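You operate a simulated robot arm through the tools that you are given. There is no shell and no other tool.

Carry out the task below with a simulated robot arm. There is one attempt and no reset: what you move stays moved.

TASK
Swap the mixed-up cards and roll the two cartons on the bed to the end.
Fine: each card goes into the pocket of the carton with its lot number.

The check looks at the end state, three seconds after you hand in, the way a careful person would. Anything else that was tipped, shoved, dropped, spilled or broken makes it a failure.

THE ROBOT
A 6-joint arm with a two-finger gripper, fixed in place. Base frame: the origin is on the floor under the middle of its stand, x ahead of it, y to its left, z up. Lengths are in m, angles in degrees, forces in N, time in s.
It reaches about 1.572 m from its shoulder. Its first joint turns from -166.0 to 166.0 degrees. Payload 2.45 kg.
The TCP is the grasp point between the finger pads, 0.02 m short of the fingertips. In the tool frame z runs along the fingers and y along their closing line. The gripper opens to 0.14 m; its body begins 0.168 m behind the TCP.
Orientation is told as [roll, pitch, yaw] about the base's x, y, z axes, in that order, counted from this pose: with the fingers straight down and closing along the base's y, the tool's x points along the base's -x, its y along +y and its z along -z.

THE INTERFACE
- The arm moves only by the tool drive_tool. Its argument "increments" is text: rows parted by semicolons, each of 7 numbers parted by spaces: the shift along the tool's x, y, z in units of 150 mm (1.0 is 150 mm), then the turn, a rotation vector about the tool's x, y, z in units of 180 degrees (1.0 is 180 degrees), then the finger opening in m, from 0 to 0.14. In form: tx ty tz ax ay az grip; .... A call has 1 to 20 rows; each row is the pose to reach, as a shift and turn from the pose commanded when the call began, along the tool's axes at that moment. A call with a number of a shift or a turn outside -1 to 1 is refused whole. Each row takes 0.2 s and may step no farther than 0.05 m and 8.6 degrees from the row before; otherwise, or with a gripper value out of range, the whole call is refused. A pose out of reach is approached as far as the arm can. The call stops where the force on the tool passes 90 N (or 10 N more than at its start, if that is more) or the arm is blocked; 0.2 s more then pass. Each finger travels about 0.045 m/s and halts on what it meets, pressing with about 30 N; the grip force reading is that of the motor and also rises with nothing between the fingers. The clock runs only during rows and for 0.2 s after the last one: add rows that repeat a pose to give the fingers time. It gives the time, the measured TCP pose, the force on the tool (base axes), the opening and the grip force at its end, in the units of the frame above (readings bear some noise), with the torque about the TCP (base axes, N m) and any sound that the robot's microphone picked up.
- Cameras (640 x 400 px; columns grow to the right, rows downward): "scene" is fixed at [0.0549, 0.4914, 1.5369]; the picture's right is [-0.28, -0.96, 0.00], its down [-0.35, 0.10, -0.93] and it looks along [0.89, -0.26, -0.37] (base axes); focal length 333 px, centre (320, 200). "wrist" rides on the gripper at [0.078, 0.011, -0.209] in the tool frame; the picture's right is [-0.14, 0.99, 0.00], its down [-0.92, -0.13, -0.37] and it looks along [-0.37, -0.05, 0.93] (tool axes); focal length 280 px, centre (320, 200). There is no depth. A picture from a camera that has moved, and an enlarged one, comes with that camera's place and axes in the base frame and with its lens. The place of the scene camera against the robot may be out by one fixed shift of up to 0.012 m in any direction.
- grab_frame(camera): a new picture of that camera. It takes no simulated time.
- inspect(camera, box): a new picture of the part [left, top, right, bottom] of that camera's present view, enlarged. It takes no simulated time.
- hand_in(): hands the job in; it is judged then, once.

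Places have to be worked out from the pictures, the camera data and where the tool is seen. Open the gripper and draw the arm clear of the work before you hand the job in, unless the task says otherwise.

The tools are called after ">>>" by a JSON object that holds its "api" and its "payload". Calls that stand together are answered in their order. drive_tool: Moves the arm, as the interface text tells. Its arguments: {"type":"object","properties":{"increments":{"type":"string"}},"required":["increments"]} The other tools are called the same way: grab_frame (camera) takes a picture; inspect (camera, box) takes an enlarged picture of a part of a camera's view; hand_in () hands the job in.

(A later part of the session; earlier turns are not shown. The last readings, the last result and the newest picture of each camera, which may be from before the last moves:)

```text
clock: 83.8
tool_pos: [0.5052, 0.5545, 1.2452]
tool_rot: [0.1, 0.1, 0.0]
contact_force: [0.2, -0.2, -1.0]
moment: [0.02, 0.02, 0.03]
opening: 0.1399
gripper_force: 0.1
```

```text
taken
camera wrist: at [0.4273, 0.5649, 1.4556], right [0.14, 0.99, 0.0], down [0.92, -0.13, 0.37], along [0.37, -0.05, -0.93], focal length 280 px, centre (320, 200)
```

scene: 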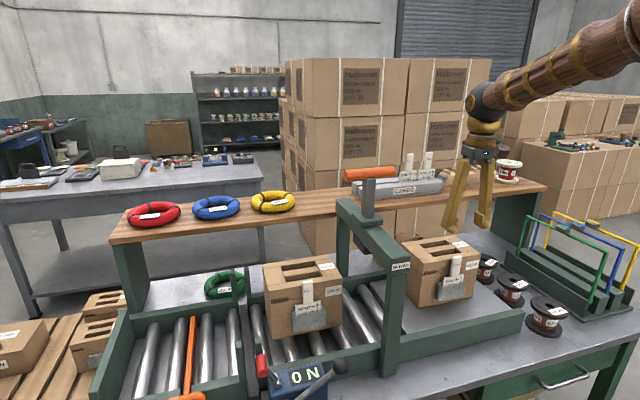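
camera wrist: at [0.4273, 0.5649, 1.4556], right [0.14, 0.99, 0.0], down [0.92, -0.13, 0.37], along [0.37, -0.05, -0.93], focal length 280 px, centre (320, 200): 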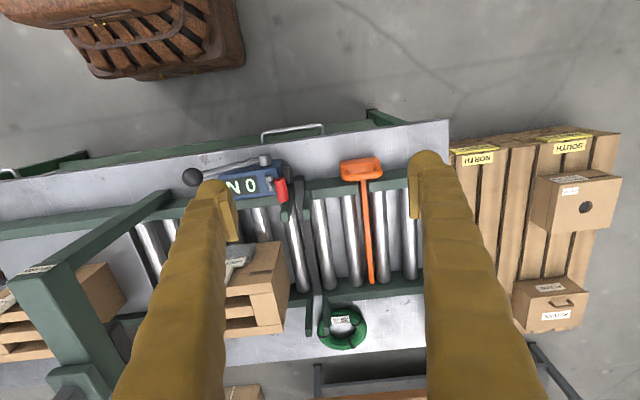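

>>> {"api": "inspect", "payload": {"camera": "wrist", "box": [330, 140, 420, 200]}}

>>> {"api": "inspect", "payload": {"camera": "wrist", "box": [280, 150, 440, 310]}}

>>> {"api": "inspect", "payload": {"camera": "wrist", "box": [340, 150, 400, 190]}}

>>> {"api": "inspect", "payload": {"camera": "scene", "box": [130, 320, 230, 400]}}

```text
6.67 times, centred on (375, 170) of wrist
camera zoom: at [0.4273, 0.5649, 1.4556], right [0.14, 0.99, 0.0], down [0.92, -0.13, 0.37], along [0.37, -0.05, -0.93], focal length 1869 px, centre (-47, 400)
```

zoom: 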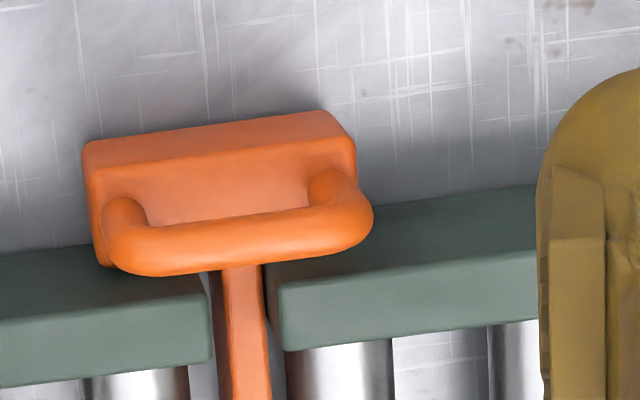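

```text
2.50 times, centred on (360, 230) of wrist
camera zoom: at [0.4273, 0.5649, 1.4556], right [0.14, 0.99, 0.0], down [0.92, -0.13, 0.37], along [0.37, -0.05, -0.93], focal length 701 px, centre (220, 125)
```

zoom: 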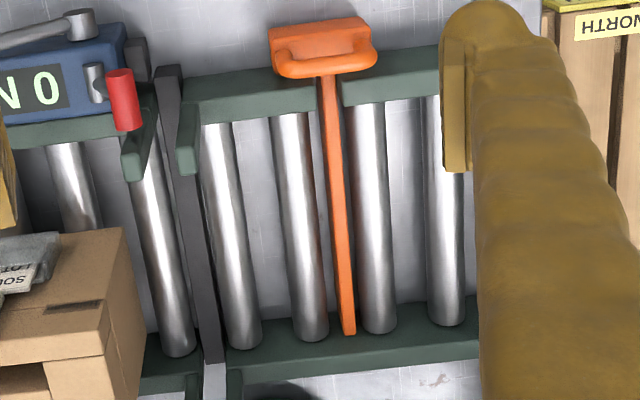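

```text
10.00 times, centred on (370, 170) of wrist
camera zoom: at [0.4273, 0.5649, 1.4556], right [0.14, 0.99, 0.0], down [0.92, -0.13, 0.37], along [0.37, -0.05, -0.93], focal length 2804 px, centre (-180, 500)
```

zoom: 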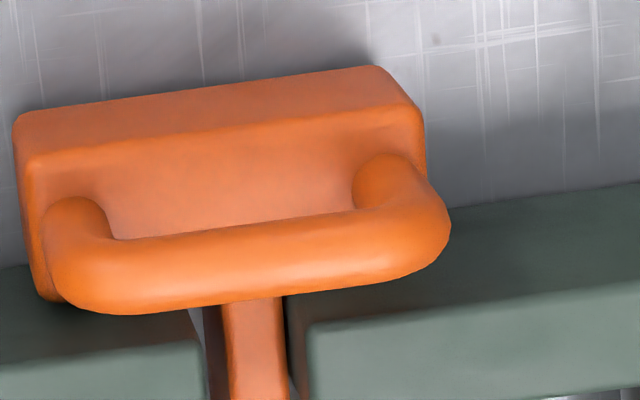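

```text
5.00 times, centred on (180, 360) of scene
camera zoom: at [0.0549, 0.4914, 1.5369], right [-0.28, -0.96, 0.0], down [-0.35, 0.1, -0.93], along [0.89, -0.26, -0.37], focal length 1664 px, centre (1020, -600)
```

zoom: 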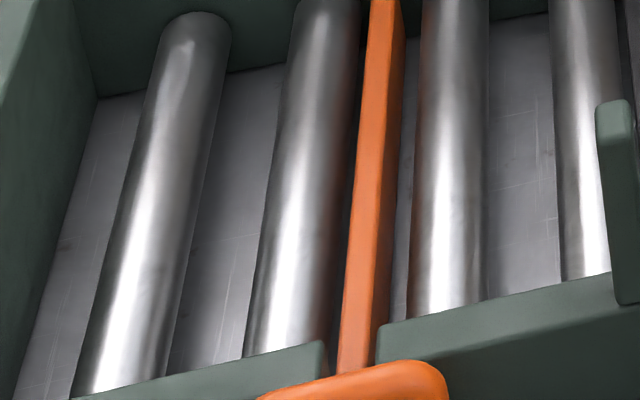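

The stop's D-handle bar is near (0.614, 0.630, 0.886) and the blade top near z≈0.855, close to the roller tops (≈0.863), so I need a low-angle look to see whether it blocks. I move the camera low in front, looking along the bed.

>>> {"api": "drive_tool", "payload": {"increments": "0.14 0.06 0.17 0 -0.025 0 0.14; 0.28 0.12 0.35 0 -0.05 0 0.14; 0.42 0.18 0.52 0 -0.075 0 0.14; 0.56 0.24 0.69 0 -0.1 0 0.14; 0.7 0.3 0.86 0 -0.125 0 0.14; 0.7 0.3 0.86 0 -0.125 0 0.14"}}

```text
clock: 85.2
tool_pos: [0.4113, 0.589, 1.1317]
tool_rot: [1.4, -23.1, -1.4]
contact_force: [7.4, 0.9, -1.0]
moment: [-0.1, 1.28, -0.05]
opening: 0.1399
gripper_force: 0.1
```

There's an unexpected 7 N reading and a pose mismatch; I check the scene before moving further.

>>> {"api": "grab_frame", "payload": {"camera": "scene"}}

>>> {"api": "grab_frame", "payload": {"camera": "wrist"}}

```text
taken
```

scene: 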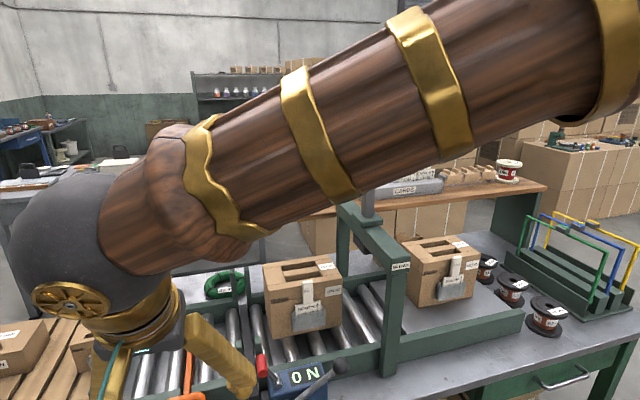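

```text
taken
camera wrist: at [0.2572, 0.5987, 1.2933], right [0.14, 0.99, 0.08], down [0.7, -0.16, 0.7], along [0.7, -0.05, -0.71], focal length 280 px, centre (320, 200)
```

wrist: 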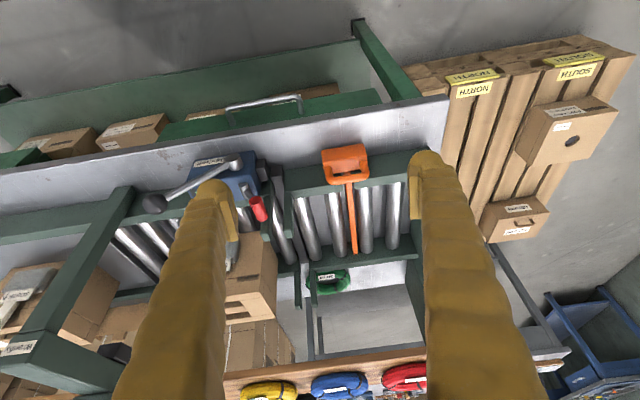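

The wrist looks folded against the forearm at this low, close pose, so I back out the way I came rather than continue.

>>> {"api": "drive_tool", "payload": {"increments": "-0.184 -0.053 -0.097 0 0.025 0 0.14; -0.369 -0.107 -0.194 0 0.05 0 0.14; -0.553 -0.16 -0.29 0 0.075 0 0.14; -0.738 -0.213 -0.387 0 0.1 0 0.14; -0.922 -0.267 -0.484 0 0.125 0 0.14; -0.922 -0.267 -0.484 0 0.125 0 0.14"}}

```text
clock: 86.6
tool_pos: [0.4998, 0.5597, 1.2368]
tool_rot: [0.1, -0.1, 0.1]
contact_force: [-1.3, -0.3, 0.3]
moment: [0.01, 0.01, -0.03]
opening: 0.1398
gripper_force: 0.1
```

That's clear again. To get a low oblique view I instead align the tool with the arm's own direction: move back toward y≈0.4 and yaw the tool +30°.

>>> {"api": "drive_tool", "payload": {"increments": "0 -0.2 0.06 0 0 -0.0333 0.14; 0 -0.4 0.12 0 0 -0.0667 0.14; 0 -0.6 0.18 0 0 -0.1 0.14; 0 -0.8 0.24 0 0 -0.1333 0.14; 0 -1 0.3 0 0 -0.1667 0.14; 0 -1 0.3 0 0 -0.1667 0.14"}}

```text
clock: 88.0
tool_pos: [0.5022, 0.4098, 1.1919]
tool_rot: [0.1, 0.0, 30.1]
contact_force: [-0.7, 0.6, -0.4]
moment: [-0.02, -0.02, -0.04]
opening: 0.1401
gripper_force: 0.2
```

Now pitch forward 35° along this heading while lowering a little.

>>> {"api": "drive_tool", "payload": {"increments": "0.063 -0.056 0.107 0 -0.0389 0 0.14; 0.126 -0.112 0.213 0 -0.0778 0 0.14; 0.189 -0.168 0.32 0 -0.1167 0 0.14; 0.252 -0.224 0.426 0 -0.1556 0 0.14; 0.315 -0.28 0.533 0 -0.1944 0 0.14; 0.315 -0.28 0.533 0 -0.1944 0 0.14"}}

>>> {"api": "grab_frame", "payload": {"camera": "wrist"}}

```text
clock: 89.4
tool_pos: [0.4799, 0.3488, 1.1127]
tool_rot: [0.1, -35.3, 30.0]
contact_force: [0.1, -0.2, 0.3]
moment: [-0.01, -0.02, 0.03]
opening: 0.1401
gripper_force: 0.1
```

```text
taken
camera wrist: at [0.3159, 0.2648, 1.2385], right [-0.4, 0.91, 0.08], down [0.53, 0.16, 0.83], along [0.75, 0.37, -0.55], focal length 280 px, centre (320, 200)
```

wrist: 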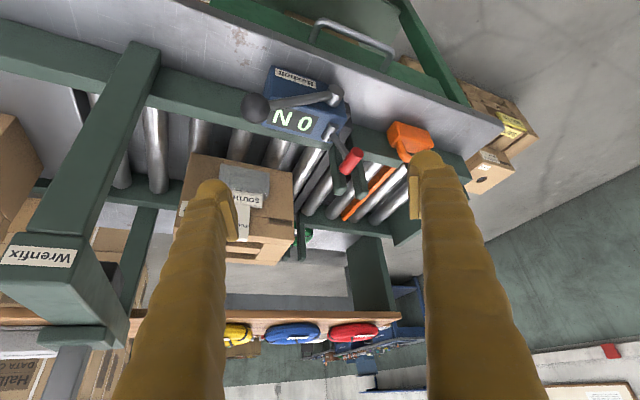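

This heading works. I zoom on the blade between the rollers from this low angle.

>>> {"api": "inspect", "payload": {"camera": "wrist", "box": [310, 110, 440, 240]}}

>>> {"api": "inspect", "payload": {"camera": "wrist", "box": [330, 150, 410, 230]}}

```text
3.08 times, centred on (375, 175) of wrist
camera zoom: at [0.3159, 0.2648, 1.2385], right [-0.4, 0.91, 0.08], down [0.53, 0.16, 0.83], along [0.75, 0.37, -0.55], focal length 863 px, centre (151, 277)
```

zoom: 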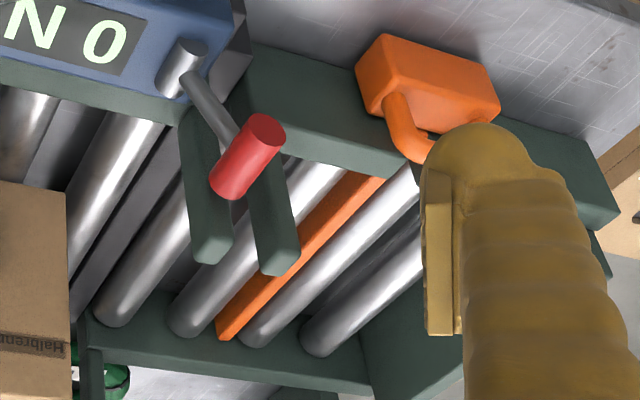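

```text
5.00 times, centred on (370, 190) of wrist
camera zoom: at [0.3159, 0.2648, 1.2385], right [-0.4, 0.91, 0.08], down [0.53, 0.16, 0.83], along [0.75, 0.37, -0.55], focal length 1402 px, centre (70, 250)
```

zoom: 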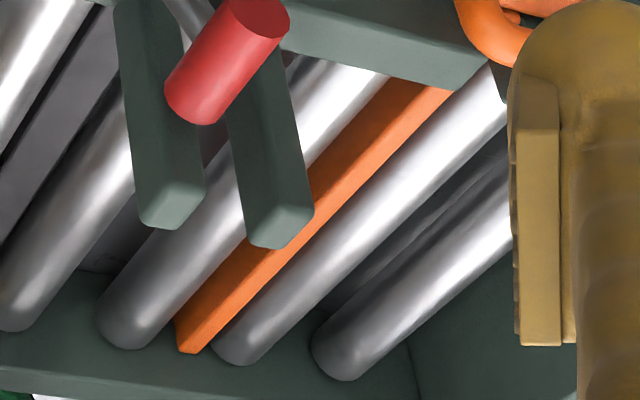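

From this low view the blade top is flush with the roller tops (within ~2–3 mm, roller ends z≈0.864, blade ≈0.863), so it doesn't stand up as a barrier; a careful push will confirm. I straighten the tool and rise, to prepare gripping carton 27 across its depth.

>>> {"api": "drive_tool", "payload": {"increments": "-0.108 0 -0.152 0 0.0392 0 0.14; -0.216 0 -0.305 0 0.0784 0 0.14; -0.323 0 -0.457 0 0.1177 0 0.14; -0.431 0 -0.61 0 0.1569 0 0.14; -0.539 0 -0.762 0 0.1961 0 0.14; -0.539 0 -0.762 0 0.1961 0 0.14"}}

```text
clock: 90.8
tool_pos: [0.4828, 0.3502, 1.2529]
tool_rot: [0.1, 0.3, 30.0]
contact_force: [-0.5, 0.1, -1.1]
moment: [0.03, 0.02, 0.01]
opening: 0.1399
gripper_force: 0.0
```

Now yaw the tool a further +60° (to +90°) while rising 0.12 m.

>>> {"api": "drive_tool", "payload": {"increments": "0 0 -0.1 0 0 -0.0417 0.14; 0 0 -0.2 0 0 -0.0833 0.14; 0 0 -0.3 0 0 -0.125 0.14; 0 0 -0.4 0 0 -0.1667 0.14; 0 0 -0.5 0 0 -0.2083 0.14; 0 0 -0.6 0 0 -0.25 0.14; 0 0 -0.7 0 0 -0.2917 0.14; 0 0 -0.8 0 0 -0.3333 0.14; 0 0 -0.8 0 0 -0.3333 0.14"}}

>>> {"api": "grab_frame", "payload": {"camera": "wrist"}}

```text
clock: 92.8
tool_pos: [0.4817, 0.3501, 1.3738]
tool_rot: [0.2, -0.1, 90.1]
contact_force: [0.2, 1.3, 0.6]
moment: [-0.01, -0.01, -0.02]
opening: 0.1399
gripper_force: 0.0
```

```text
taken
camera wrist: at [0.4725, 0.2712, 1.5827], right [-0.99, 0.14, 0.0], down [0.13, 0.92, 0.37], along [0.05, 0.36, -0.93], focal length 280 px, centre (320, 200)
```

wrist: 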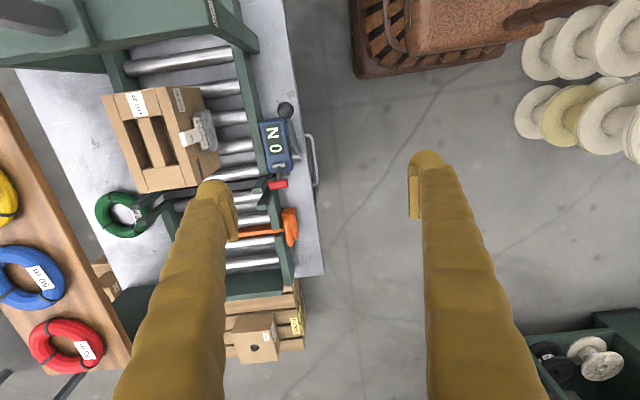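

Yaw +90° works. Now move forward toward carton 27's +y end, staying high.

>>> {"api": "drive_tool", "payload": {"increments": "-0.08 -0.25 0 0 0 0 0.14; -0.16 -0.5 0 0 0 0 0.14; -0.24 -0.75 0 0 0 0 0.14; -0.32 -1 0 0 0 0 0.14; -0.32 -1 0 0 0 0 0.14"}}

```text
clock: 94.0
tool_pos: [0.6329, 0.3986, 1.3733]
tool_rot: [0.2, 0.0, 90.1]
contact_force: [0.5, -0.2, 0.3]
moment: [0.01, 0.03, 0.04]
opening: 0.1401
gripper_force: 0.1
```

>>> {"api": "drive_tool", "payload": {"increments": "0 -0.25 0.1 0 0 0 0.14; 0 -0.5 0.2 0 0 0 0.14; 0 -0.75 0.3 0 0 0 0.14; 0 -1 0.4 0 0 0 0.14; 0 -1 0.4 0 0 0 0.14"}}

>>> {"api": "grab_frame", "payload": {"camera": "wrist"}}

>>> {"api": "grab_frame", "payload": {"camera": "scene"}}

```text
clock: 95.2
tool_pos: [0.7851, 0.3968, 1.3107]
tool_rot: [0.2, 0.0, 89.9]
contact_force: [0.3, -0.1, 0.5]
moment: [-0.01, -0.01, 0.02]
opening: 0.1401
gripper_force: 0.0
```

```text
taken
camera wrist: at [0.775, 0.3184, 1.5197], right [-0.99, 0.14, 0.0], down [0.13, 0.92, 0.37], along [0.05, 0.36, -0.93], focal length 280 px, centre (320, 200)
```

wrist: 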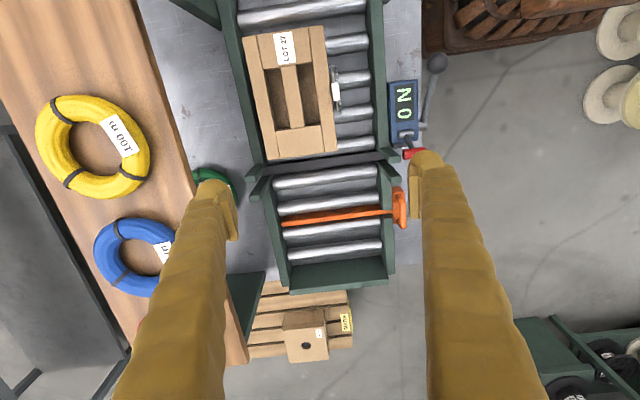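

```text
taken
```

scene: 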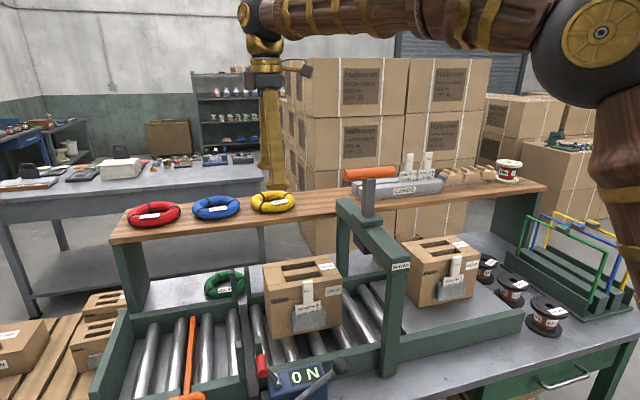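

Excellent overhead view of the whole bed. I zoom to measure the carton edges, end plate and blade.

>>> {"api": "inspect", "payload": {"camera": "wrist", "box": [230, 10, 420, 170]}}

>>> {"api": "inspect", "payload": {"camera": "wrist", "box": [230, 140, 420, 300]}}

```text
2.50 times, centred on (325, 90) of wrist
camera zoom: at [0.775, 0.3184, 1.5197], right [-0.99, 0.14, 0.0], down [0.13, 0.92, 0.37], along [0.05, 0.36, -0.93], focal length 701 px, centre (308, 475)
```

zoom: 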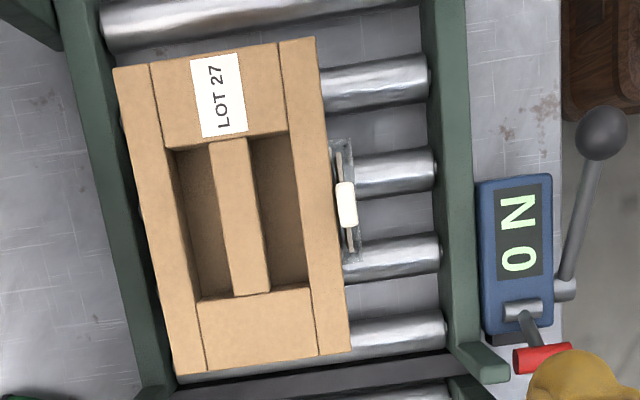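

```text
2.50 times, centred on (325, 220) of wrist
camera zoom: at [0.775, 0.3184, 1.5197], right [-0.99, 0.14, 0.0], down [0.13, 0.92, 0.37], along [0.05, 0.36, -0.93], focal length 701 px, centre (308, 150)
```

zoom: 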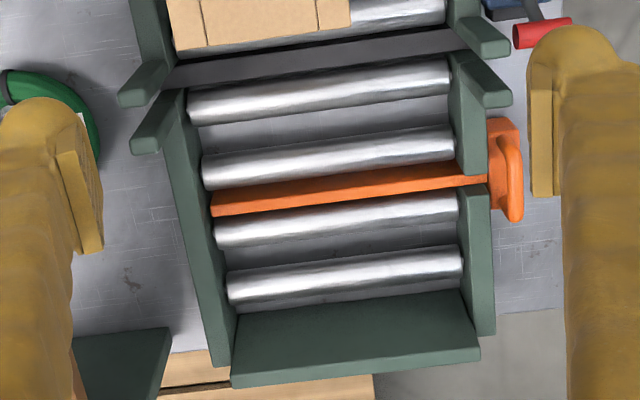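

I zoom on the blade versus its neighbouring rollers from this side-on angle.

>>> {"api": "inspect", "payload": {"camera": "wrist", "box": [276, 190, 346, 235]}}

>>> {"api": "inspect", "payload": {"camera": "wrist", "box": [360, 170, 430, 235]}}

```text
8.89 times, centred on (311, 212) of wrist
camera zoom: at [0.775, 0.3184, 1.5197], right [-0.99, 0.14, 0.0], down [0.13, 0.92, 0.37], along [0.05, 0.36, -0.93], focal length 2492 px, centre (400, 89)
```

zoom: 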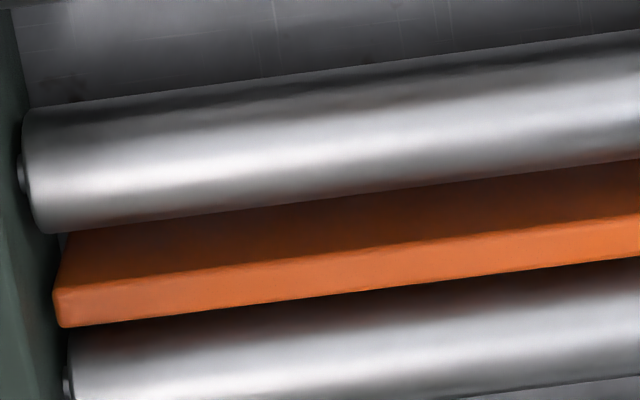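

```text
6.15 times, centred on (395, 202) of wrist
camera zoom: at [0.775, 0.3184, 1.5197], right [-0.99, 0.14, 0.0], down [0.13, 0.92, 0.37], along [0.05, 0.36, -0.93], focal length 1726 px, centre (-142, 185)
```

zoom: 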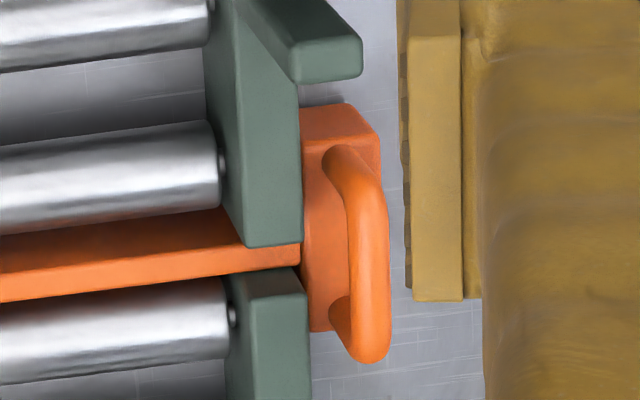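

Carton 27 measures x 0.758–0.886, y 0.231–0.428; the blade looks flush. I position above its +y end (x=0.822, y=0.401, clear of the pocket) and descend part way.

>>> {"api": "drive_tool", "payload": {"increments": "-0.027 -0.247 0 0 0 0 0.14; -0.027 -0.247 0.25 0 0 0 0.14; -0.027 -0.247 0.5 0 0 0 0.14; -0.027 -0.247 0.75 0 0 0 0.14; -0.027 -0.247 1 0 0 0 0.14; -0.027 -0.247 1 0 0 0 0.14"}}

>>> {"api": "grab_frame", "payload": {"camera": "wrist"}}

```text
clock: 96.6
tool_pos: [0.8204, 0.4012, 1.1632]
tool_rot: [0.2, 0.0, 90.0]
contact_force: [-0.6, 0.5, 0.2]
moment: [0.02, 0.02, -0.04]
opening: 0.1399
gripper_force: 0.1
```

```text
taken
camera wrist: at [0.8099, 0.3221, 1.3726], right [-0.99, 0.14, 0.0], down [0.13, 0.92, 0.37], along [0.05, 0.36, -0.93], focal length 280 px, centre (320, 200)
```

wrist: 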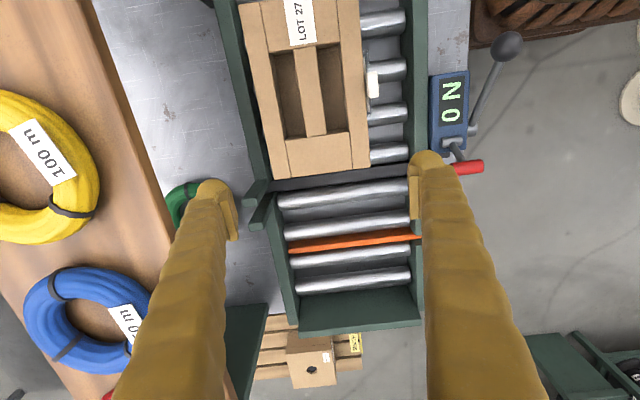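

I zoom to check finger/carton clearances in x.

>>> {"api": "inspect", "payload": {"camera": "wrist", "box": [200, 100, 460, 260]}}

>>> {"api": "inspect", "payload": {"camera": "wrist", "box": [230, 0, 400, 190]}}

```text
2.46 times, centred on (330, 180) of wrist
camera zoom: at [0.8099, 0.3221, 1.3726], right [-0.99, 0.14, 0.0], down [0.13, 0.92, 0.37], along [0.05, 0.36, -0.93], focal length 690 px, centre (295, 249)
```

zoom: 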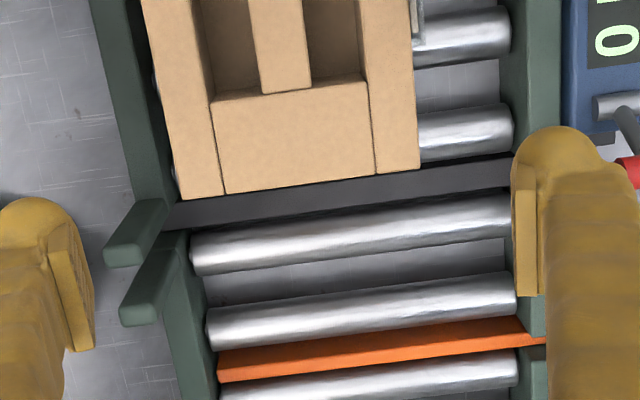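

```text
2.11 times, centred on (315, 95) of wrist
camera zoom: at [0.8099, 0.3221, 1.3726], right [-0.99, 0.14, 0.0], down [0.13, 0.92, 0.37], along [0.05, 0.36, -0.93], focal length 590 px, centre (330, 421)
```

zoom: 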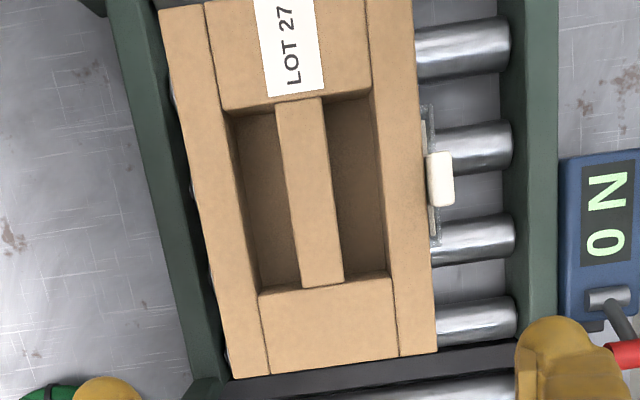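

Carton spans x 0.7575–0.887 (centre 0.822), so I add 1.7 mm in x and descend to z≈1.013, straddling the carton.

>>> {"api": "drive_tool", "payload": {"increments": "0 -0.011 0.25 0 0 0 0.14; 0 -0.011 0.5 0 0 0 0.14; 0 -0.011 0.7 0 0 0 0.14; 0 -0.011 0.85 0 0 0 0.14; 0 -0.011 1 0 0 0 0.14; 0 -0.011 1 0 0 0 0.14"}}

>>> {"api": "inspect", "payload": {"camera": "scene", "box": [220, 210, 380, 330]}}

>>> {"api": "inspect", "payload": {"camera": "wrist", "box": [190, 80, 450, 260]}}

```text
clock: 98.0
tool_pos: [0.8209, 0.4012, 1.011]
tool_rot: [0.2, 0.0, 89.9]
contact_force: [0.8, -0.4, 0.2]
moment: [0.01, 0.02, -0.01]
opening: 0.1402
gripper_force: 0.0
```

```text
3.33 times, centred on (300, 270) of scene
camera zoom: at [0.0549, 0.4914, 1.5369], right [-0.28, -0.96, 0.0], down [-0.35, 0.1, -0.93], along [0.89, -0.26, -0.37], focal length 1109 px, centre (387, -33)
```

zoom: 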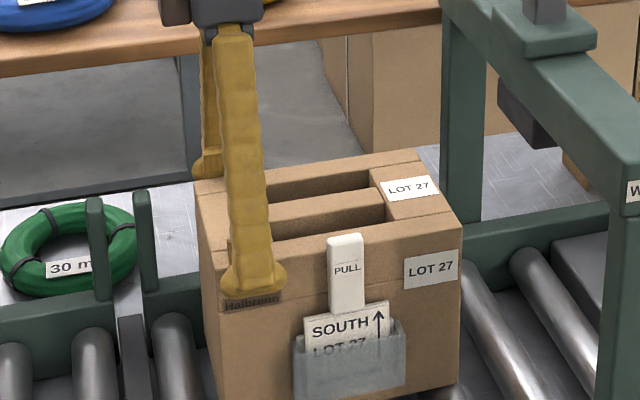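

```text
2.22 times, centred on (320, 170) of wrist
camera zoom: at [0.8108, 0.3217, 1.2198], right [-0.99, 0.14, 0.0], down [0.13, 0.92, 0.37], along [0.05, 0.36, -0.93], focal length 623 px, centre (320, 267)
```

zoom: 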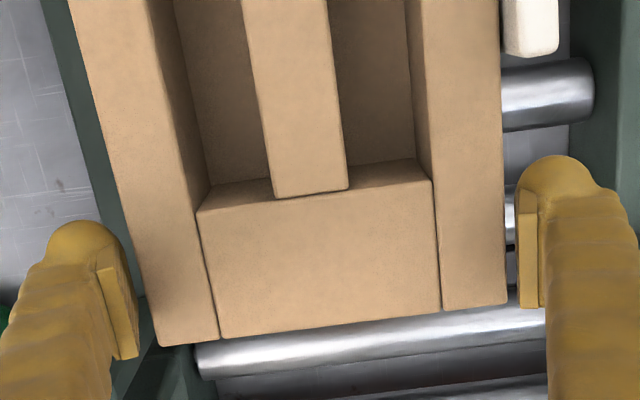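

Symmetric ~5 mm gaps on both sides. I close onto the carton's front and back faces.

>>> {"api": "drive_tool", "payload": {"increments": "0 0 0 0 0 0 0.13; 0 0 0 0 0 0 0.11; 0 0 0 0 0 0 0.11; 0 0 0 0 0 0 0.11"}}

>>> {"api": "inspect", "payload": {"camera": "wrist", "box": [190, 80, 450, 260]}}

```text
clock: 99.0
tool_pos: [0.8198, 0.4001, 1.0107]
tool_rot: [0.2, -0.1, 90.0]
contact_force: [-3.8, -0.8, 0.5]
moment: [-0.08, 0.39, -0.38]
opening: 0.1302
gripper_force: 30.0
```

```text
2.22 times, centred on (320, 170) of wrist
camera zoom: at [0.8107, 0.3217, 1.22], right [-0.99, 0.14, 0.0], down [0.13, 0.92, 0.37], along [0.05, 0.36, -0.93], focal length 623 px, centre (320, 267)
```

zoom: 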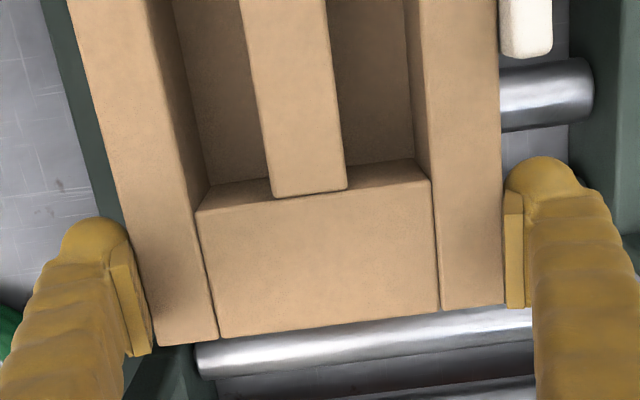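

Gripped at 0.130 m. I begin rolling the carton toward +y slowly, 50 mm first, checking the force.

>>> {"api": "drive_tool", "payload": {"increments": "-0.05 0 0 0 0 0 0.11; -0.13 0 0 0 0 0 0.11; -0.21 0 0 0 0 0 0.11; -0.29 0 0 0 0 0 0.11; -0.333 0 0 0 0 0 0.11"}}

>>> {"api": "inspect", "payload": {"camera": "scene", "box": [160, 220, 360, 400]}}

```text
clock: 100.2
tool_pos: [0.8183, 0.4524, 1.0119]
tool_rot: [0.2, -0.1, 90.0]
contact_force: [4.7, 0.2, 10.0]
moment: [0.17, 0.47, 0.11]
opening: 0.1303
gripper_force: 30.1
```

```text
2.22 times, centred on (260, 310) of scene
camera zoom: at [0.0549, 0.4914, 1.5369], right [-0.28, -0.96, 0.0], down [-0.35, 0.1, -0.93], along [0.89, -0.26, -0.37], focal length 740 px, centre (453, -44)
```

zoom: 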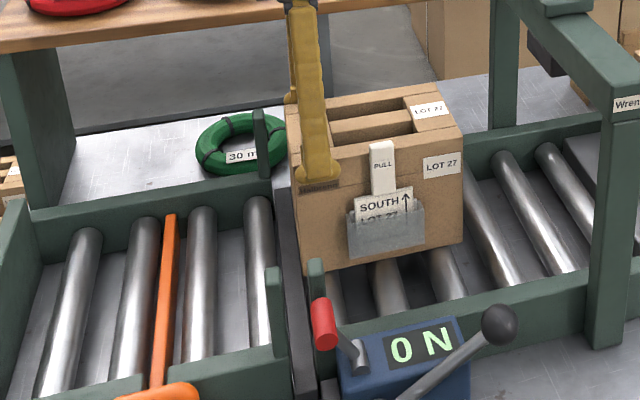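

It rolls easily with the gripper. I continue another 60 mm across the strap track.

>>> {"api": "drive_tool", "payload": {"increments": "-0.08 0 0 0 0 0 0.11; -0.16 0 0 0 0 0 0.11; -0.24 0 0 0 0 0 0.11; -0.32 0 0 0 0 0 0.11; -0.4 0 0 0 0 0 0.11"}}

```text
clock: 101.4
tool_pos: [0.8193, 0.5109, 1.0096]
tool_rot: [0.3, -0.1, 89.9]
contact_force: [3.7, -0.2, 9.9]
moment: [0.22, 0.54, 0.29]
opening: 0.1305
gripper_force: 30.1
```

Smooth: leading face is now at y≈0.538. Next 70 mm brings it just short of the blade.

>>> {"api": "drive_tool", "payload": {"increments": "-0.08 0 0 0 0 0 0.11; -0.16 0 0 0 0 0 0.11; -0.24 0 0 0 0 0 0.11; -0.32 0 0 0 0 0 0.11; -0.4 0 0 0 0 0 0.11; -0.467 0 0 0 0 0 0.11"}}

>>> {"api": "inspect", "payload": {"camera": "scene", "box": [120, 220, 340, 400]}}

>>> {"api": "grab_frame", "payload": {"camera": "wrist"}}

```text
clock: 102.8
tool_pos: [0.82, 0.5813, 1.0111]
tool_rot: [0.2, -0.1, 90.0]
contact_force: [-3.5, 0.6, 16.8]
moment: [0.32, 0.4, 0.44]
opening: 0.1304
gripper_force: 30.0
```

```text
2.22 times, centred on (230, 310) of scene
camera zoom: at [0.0549, 0.4914, 1.5369], right [-0.28, -0.96, 0.0], down [-0.35, 0.1, -0.93], along [0.89, -0.26, -0.37], focal length 740 px, centre (520, -44)
```

zoom: 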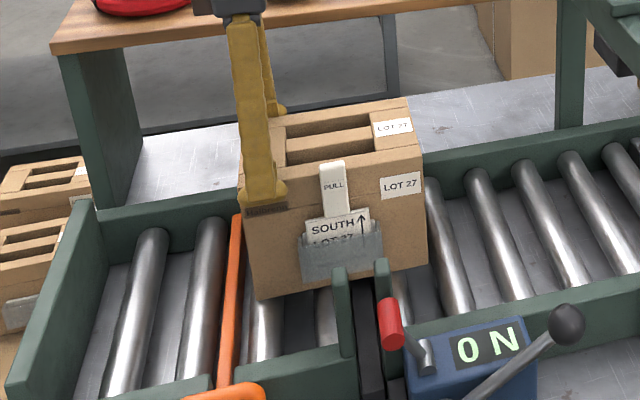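

```text
taken
camera wrist: at [0.8093, 0.5023, 1.2204], right [-0.99, 0.14, 0.0], down [0.13, 0.92, 0.37], along [0.05, 0.36, -0.93], focal length 280 px, centre (320, 200)
```

wrist: 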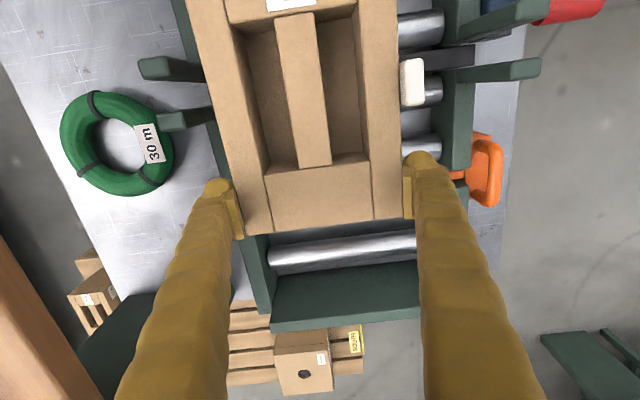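

Leading face is at y≈0.608, just before the blade. I creep forward 20 mm slowly to feel whether the blade blocks.

>>> {"api": "drive_tool", "payload": {"increments": "-0.025 0 0 0 0 0 0.11; -0.05 0 0 0 0 0 0.11; -0.075 0 0 0 0 0 0.11; -0.1 0 0 0 0 0 0.11; -0.125 0 0 0 0 0 0.11"}}

```text
clock: 104.0
tool_pos: [0.8184, 0.6006, 1.0104]
tool_rot: [0.2, 0.1, 90.0]
contact_force: [-2.2, -0.7, 14.7]
moment: [0.36, 0.4, 0.1]
opening: 0.1305
gripper_force: 29.9
```

No resistance yet at face y≈0.627. I creep another 15 mm.

>>> {"api": "drive_tool", "payload": {"increments": "-0.025 0 0 0 0 0 0.11; -0.05 0 0 0 0 0 0.11; -0.075 0 0 0 0 0 0.11; -0.1 0 0 0 0 0 0.11"}}

>>> {"api": "inspect", "payload": {"camera": "scene", "box": [160, 260, 290, 370]}}

```text
clock: 105.0
tool_pos: [0.8182, 0.6149, 1.0113]
tool_rot: [0.3, 0.0, 89.9]
contact_force: [-5.5, -0.3, 15.1]
moment: [0.19, -0.16, -0.12]
opening: 0.1303
gripper_force: 29.7
```

```text
3.64 times, centred on (225, 315) of scene
camera zoom: at [0.0549, 0.4914, 1.5369], right [-0.28, -0.96, 0.0], down [-0.35, 0.1, -0.93], along [0.89, -0.26, -0.37], focal length 1210 px, centre (666, -218)
```

zoom: 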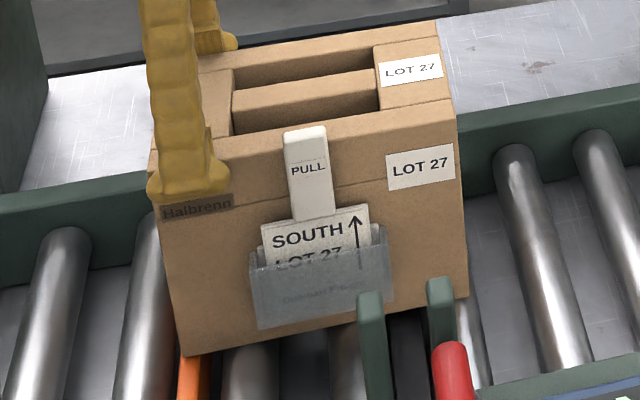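

The carton passed over the blade with no resistance, so the blade is not blocking. I take a wrist view to locate the end plate accurately.

>>> {"api": "grab_frame", "payload": {"camera": "wrist"}}

>>> {"api": "inspect", "payload": {"camera": "wrist", "box": [220, 180, 440, 320]}}

```text
taken
camera wrist: at [0.8094, 0.5365, 1.2204], right [-0.99, 0.14, 0.0], down [0.13, 0.92, 0.37], along [0.05, 0.36, -0.93], focal length 280 px, centre (320, 200)
```

wrist: 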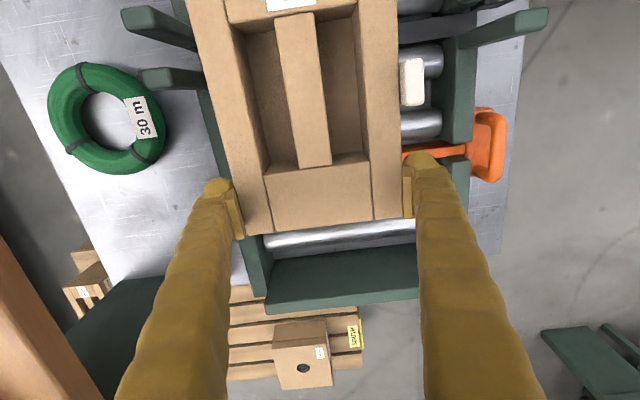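

```text
2.86 times, centred on (330, 250) of wrist
camera zoom: at [0.8094, 0.5365, 1.2204], right [-0.99, 0.14, 0.0], down [0.13, 0.92, 0.37], along [0.05, 0.36, -0.93], focal length 801 px, centre (291, 57)
```

zoom: 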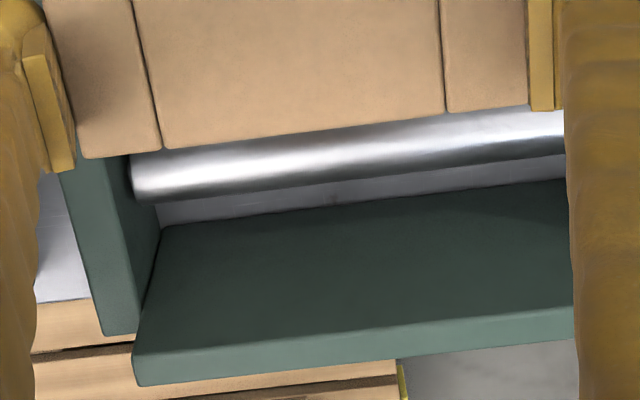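

The end plate's inner face is near y≈0.77 with its top below my fingertips. I roll on another 60 mm.

>>> {"api": "drive_tool", "payload": {"increments": "-0.06 0 0 0 0 0 0.11; -0.13 0 0 0 0 0 0.11; -0.2 0 0 0 0 0 0.11; -0.27 0 0 0 0 0 0.11; -0.34 0 0 0 0 0 0.11; -0.4 0 0 0 0 0 0.11"}}

>>> {"api": "inspect", "payload": {"camera": "wrist", "box": [220, 180, 440, 320]}}

```text
clock: 106.4
tool_pos: [0.8192, 0.6766, 1.012]
tool_rot: [0.3, 0.0, 90.0]
contact_force: [9.1, 0.6, 10.7]
moment: [0.13, -0.06, 0.26]
opening: 0.1301
gripper_force: 29.6
```

```text
2.86 times, centred on (330, 250) of wrist
camera zoom: at [0.8094, 0.597, 1.2206], right [-0.99, 0.14, 0.0], down [0.13, 0.92, 0.37], along [0.05, 0.36, -0.93], focal length 801 px, centre (291, 57)
```

zoom: 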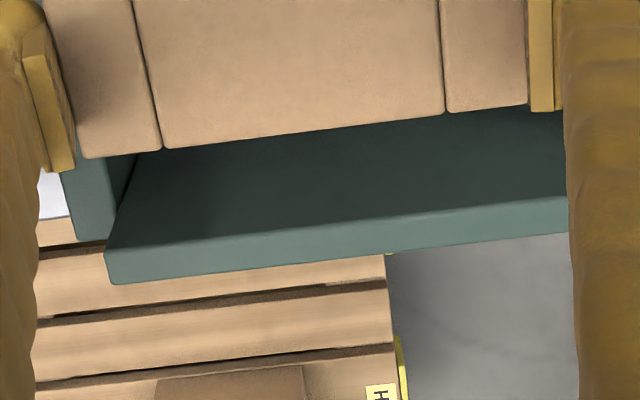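

Using both views, the plate's inner face is around y≈0.79–0.80. I roll 45 mm more.

>>> {"api": "drive_tool", "payload": {"increments": "-0.06 0 0 0 0 0 0.11; -0.12 0 0 0 0 0 0.11; -0.18 0 0 0 0 0 0.11; -0.24 0 0 0 0 0 0.11; -0.3 0 0 0 0 0 0.11"}}

>>> {"api": "inspect", "payload": {"camera": "wrist", "box": [220, 180, 440, 320]}}

>>> {"api": "inspect", "payload": {"camera": "scene", "box": [90, 230, 290, 400]}}

```text
clock: 107.6
tool_pos: [0.8194, 0.7206, 1.0111]
tool_rot: [0.1, 0.0, 90.0]
contact_force: [-2.8, 0.1, 21.5]
moment: [0.23, 0.56, -0.55]
opening: 0.13
gripper_force: 29.8
```

```text
2.86 times, centred on (330, 250) of wrist
camera zoom: at [0.8096, 0.6422, 1.2205], right [-0.99, 0.14, 0.0], down [0.13, 0.92, 0.37], along [0.05, 0.36, -0.93], focal length 801 px, centre (291, 57)
```

zoom: 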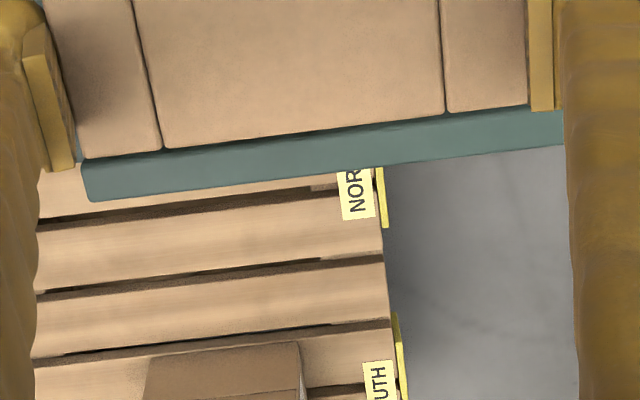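

```text
2.35 times, centred on (190, 315) of scene
camera zoom: at [0.0549, 0.4914, 1.5369], right [-0.28, -0.96, 0.0], down [-0.35, 0.1, -0.93], along [0.89, -0.26, -0.37], focal length 783 px, centre (626, -71)
```

zoom: 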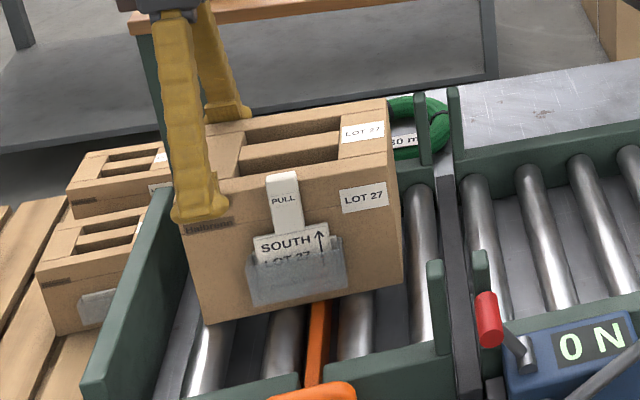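

Getting close: I creep 25 mm more and watch Fy for contact with the end plate.

>>> {"api": "drive_tool", "payload": {"increments": "-0.035 0 0 0 0 0 0.11; -0.07 0 0 0 0 0 0.11; -0.105 0 0 0 0 0 0.11; -0.14 0 0 0 0 0 0.11; -0.167 0 0 0 0 0 0.11"}}

>>> {"api": "inspect", "payload": {"camera": "scene", "box": [90, 230, 250, 400]}}

```text
clock: 108.8
tool_pos: [0.8188, 0.7463, 1.0114]
tool_rot: [0.2, 0.0, 90.0]
contact_force: [-7.2, -0.5, 21.3]
moment: [0.26, -0.01, 0.03]
opening: 0.1302
gripper_force: 29.7
```

```text
2.35 times, centred on (170, 315) of scene
camera zoom: at [0.0549, 0.4914, 1.5369], right [-0.28, -0.96, 0.0], down [-0.35, 0.1, -0.93], along [0.89, -0.26, -0.37], focal length 783 px, centre (673, -71)
```

zoom: 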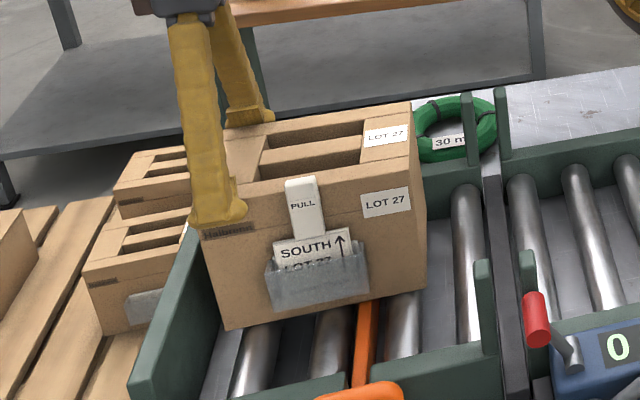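

Still free (Fy≈−0.5 N) with a small gap left. I creep another 20 mm.

>>> {"api": "drive_tool", "payload": {"increments": "-0.03 0 0 0 0 0 0.11; -0.06 0 0 0 0 0 0.11; -0.09 0 0 0 0 0 0.11; -0.11 0 0 0 0 0 0.11; -0.133 0 0 0 0 0 0.11"}}

>>> {"api": "inspect", "payload": {"camera": "scene", "box": [90, 230, 250, 400]}}

```text
clock: 110.0
tool_pos: [0.8204, 0.7649, 1.0109]
tool_rot: [0.2, 0.0, 90.1]
contact_force: [-0.5, 0.6, 23.0]
moment: [-0.04, -0.85, -0.16]
opening: 0.1303
gripper_force: 30.0
```

```text
2.35 times, centred on (170, 315) of scene
camera zoom: at [0.0549, 0.4914, 1.5369], right [-0.28, -0.96, 0.0], down [-0.35, 0.1, -0.93], along [0.89, -0.26, -0.37], focal length 783 px, centre (673, -71)
```

zoom: 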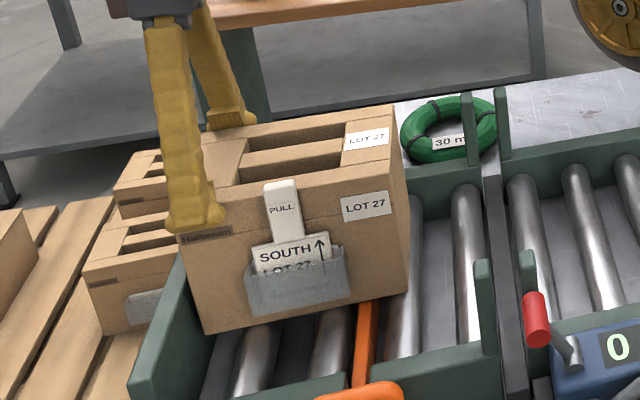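

Face is now at y≈0.792, still no contact. Another 10 mm creep.

>>> {"api": "drive_tool", "payload": {"increments": "-0.02 0 0 0 0 0 0.11; -0.04 0 0 0 0 0 0.11; -0.055 0 0 0 0 0 0.11; -0.067 0 0 0 0 0 0.11"}}

>>> {"api": "inspect", "payload": {"camera": "scene", "box": [110, 280, 220, 400]}}

```text
clock: 111.0
tool_pos: [0.8191, 0.7737, 1.0113]
tool_rot: [0.3, 0.0, 89.9]
contact_force: [-6.1, -12.1, 15.0]
moment: [-0.99, 0.24, 0.02]
opening: 0.13
gripper_force: 30.1
```

```text
3.33 times, centred on (165, 340) of scene
camera zoom: at [0.0549, 0.4914, 1.5369], right [-0.28, -0.96, 0.0], down [-0.35, 0.1, -0.93], along [0.89, -0.26, -0.37], focal length 1109 px, centre (837, -267)
```

zoom: 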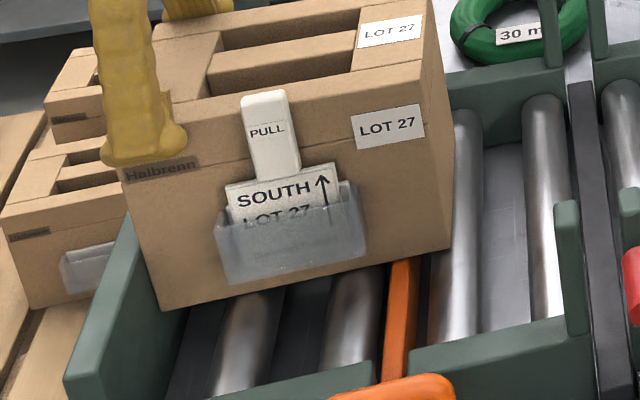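

Contact: Fy = −12 N, so the carton's face is against the end plate (y≈0.801). I relax 1 mm and open the gripper.

>>> {"api": "drive_tool", "payload": {"increments": "0.007 0 0 0 0 0 0.11; 0.007 0 0 0 0 0 0.14; 0.007 0 0 0 0 0 0.14; 0.007 0 0 0 0 0 0.14"}}

>>> {"api": "inspect", "payload": {"camera": "wrist", "box": [190, 80, 450, 260]}}

```text
clock: 112.0
tool_pos: [0.8194, 0.7745, 1.0102]
tool_rot: [0.2, 0.0, 90.1]
contact_force: [0.0, 0.8, -0.8]
moment: [-0.01, 0.0, -0.03]
opening: 0.14
gripper_force: 0.0
```

```text
2.22 times, centred on (320, 170) of wrist
camera zoom: at [0.8097, 0.6956, 1.2201], right [-0.99, 0.14, 0.0], down [0.13, 0.92, 0.37], along [0.05, 0.36, -0.93], focal length 623 px, centre (320, 267)
```

zoom: 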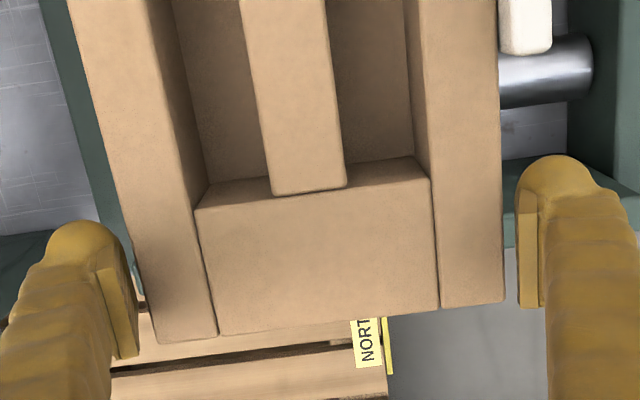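

Released cleanly with equal gaps. I raise straight up 0.15 m.

>>> {"api": "drive_tool", "payload": {"increments": "0 0 -0.15 0 0 0 0.14; 0 0 -0.35 0 0 0 0.14; 0 0 -0.6 0 0 0 0.14; 0 0 -0.85 0 0 0 0.14; 0 0 -1 0 0 0 0.14; 0 0 -1 0 0 0 0.14"}}

>>> {"api": "grab_frame", "payload": {"camera": "scene"}}

>>> {"api": "grab_frame", "payload": {"camera": "wrist"}}

```text
clock: 113.4
tool_pos: [0.8194, 0.7752, 1.1624]
tool_rot: [0.2, 0.0, 89.9]
contact_force: [0.0, 0.1, 0.3]
moment: [0.01, 0.03, -0.04]
opening: 0.1403
gripper_force: 0.0
```

```text
taken
```

scene: 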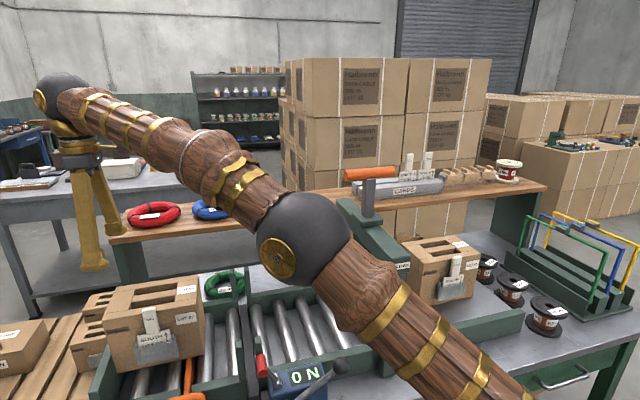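

```text
taken
camera wrist: at [0.8103, 0.6957, 1.372], right [-0.99, 0.14, 0.0], down [0.13, 0.92, 0.37], along [0.05, 0.36, -0.93], focal length 280 px, centre (320, 200)
```

wrist: 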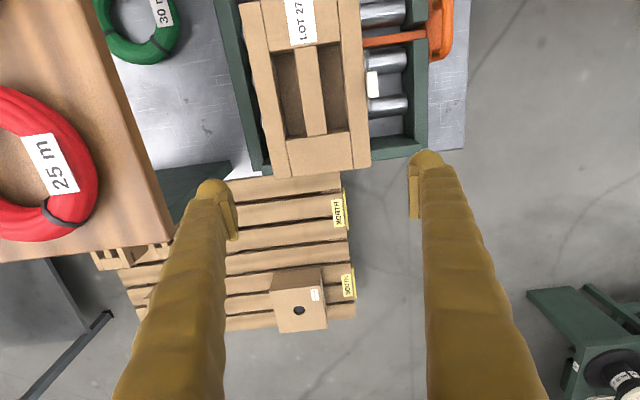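

Carton 27 is parked at the end. Now for carton 46: I head back, first retracting and rising to stay in reach.

>>> {"api": "drive_tool", "payload": {"increments": "0.2 0.16 -0.107 0 0 0 0.14; 0.4 0.32 -0.213 0 0 0 0.14; 0.6 0.48 -0.32 0 0 0 0.14; 0.8 0.64 -0.427 0 0 0 0.14; 1 0.8 -0.533 0 0 0 0.14; 1 0.8 -0.533 0 0 0 0.14"}}

```text
clock: 114.8
tool_pos: [0.6993, 0.6218, 1.2433]
tool_rot: [0.2, 0.0, 90.0]
contact_force: [0.4, -1.1, 0.3]
moment: [-0.01, 0.0, -0.01]
opening: 0.1403
gripper_force: 0.2
```

Continue −y and up.

>>> {"api": "drive_tool", "payload": {"increments": "0.2 0.067 -0.16 0 0 0 0.14; 0.4 0.133 -0.32 0 0 0 0.14; 0.6 0.2 -0.48 0 0 0 0.14; 0.8 0.267 -0.64 0 0 0 0.14; 1 0.333 -0.8 0 0 0 0.14; 1 0.333 -0.8 0 0 0 0.14"}}

```text
clock: 116.2
tool_pos: [0.6513, 0.4746, 1.3618]
tool_rot: [0.2, 0.1, 90.1]
contact_force: [-1.2, -0.5, -0.1]
moment: [0.0, 0.03, 0.02]
opening: 0.1399
gripper_force: 0.1
```

Continue at z≈1.40 past the arch.

>>> {"api": "drive_tool", "payload": {"increments": "0.25 0 -0.07 0 0 0 0.14; 0.5 0 -0.14 0 0 0 0.14; 0.75 0 -0.2 0 0 0 0.14; 1 0 -0.267 0 0 0 0.14; 1 0 -0.267 0 0 0 0.14"}}

```text
clock: 117.4
tool_pos: [0.6527, 0.3241, 1.4026]
tool_rot: [0.2, 0.0, 90.0]
contact_force: [0.0, -0.3, -0.3]
moment: [-0.04, 0.02, -0.03]
opening: 0.1401
gripper_force: 0.0
```

>>> {"api": "drive_tool", "payload": {"increments": "0.25 0 0 0 0 0 0.14; 0.5 0 0 0 0 0 0.14; 0.75 0 0 0 0 0 0.14; 1 0 0 0 0 0 0.14"}}

```text
clock: 118.4
tool_pos: [0.6525, 0.1766, 1.4007]
tool_rot: [0.3, 0.0, 90.0]
contact_force: [0.0, 0.8, -0.2]
moment: [0.0, 0.0, -0.01]
opening: 0.14
gripper_force: 0.0
```

>>> {"api": "drive_tool", "payload": {"increments": "0.25 0 0 0 0 0 0.14; 0.5 0 0 0 0 0 0.14; 0.75 0 0 0 0 0 0.14; 1 0 0 0 0 0 0.14"}}

```text
clock: 119.4
tool_pos: [0.6545, 0.0248, 1.4038]
tool_rot: [0.2, 0.0, 90.0]
contact_force: [0.5, -0.8, 0.1]
moment: [0.0, 0.0, 0.02]
opening: 0.14
gripper_force: 0.0
```

Now diagonally to above carton 46, lowering to z≈1.30.

>>> {"api": "drive_tool", "payload": {"increments": "0.193 -0.197 0.133 0 0 0 0.14; 0.387 -0.395 0.267 0 0 0 0.14; 0.58 -0.592 0.4 0 0 0 0.14; 0.773 -0.79 0.533 0 0 0 0.14; 0.967 -0.987 0.667 0 0 0 0.14; 0.967 -0.987 0.667 0 0 0 0.14"}}

>>> {"api": "grab_frame", "payload": {"camera": "wrist"}}

>>> {"api": "grab_frame", "payload": {"camera": "scene"}}

```text
clock: 120.8
tool_pos: [0.7983, -0.1182, 1.3018]
tool_rot: [0.2, 0.0, 90.0]
contact_force: [-0.4, 0.1, 0.5]
moment: [0.01, 0.0, 0.04]
opening: 0.14
gripper_force: 0.0
```

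```text
taken
camera wrist: at [0.79, -0.1976, 1.5104], right [-0.99, 0.14, 0.0], down [0.13, 0.92, 0.37], along [0.05, 0.36, -0.93], focal length 280 px, centre (320, 200)
```

wrist: 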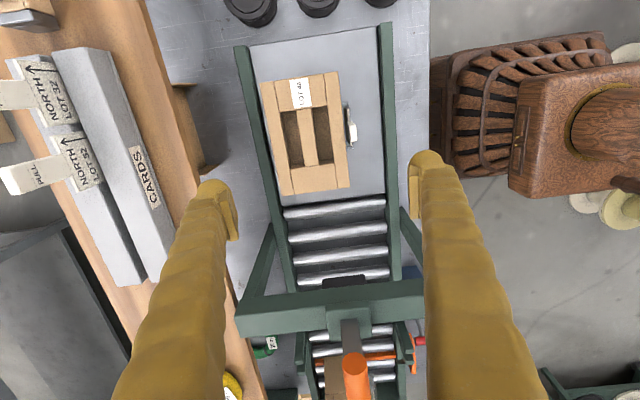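

```text
taken
```

scene: 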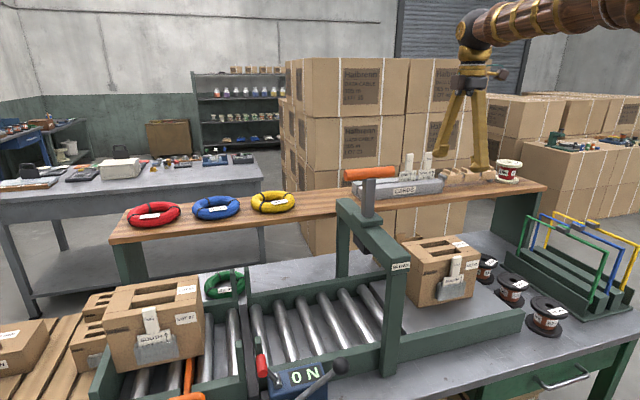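

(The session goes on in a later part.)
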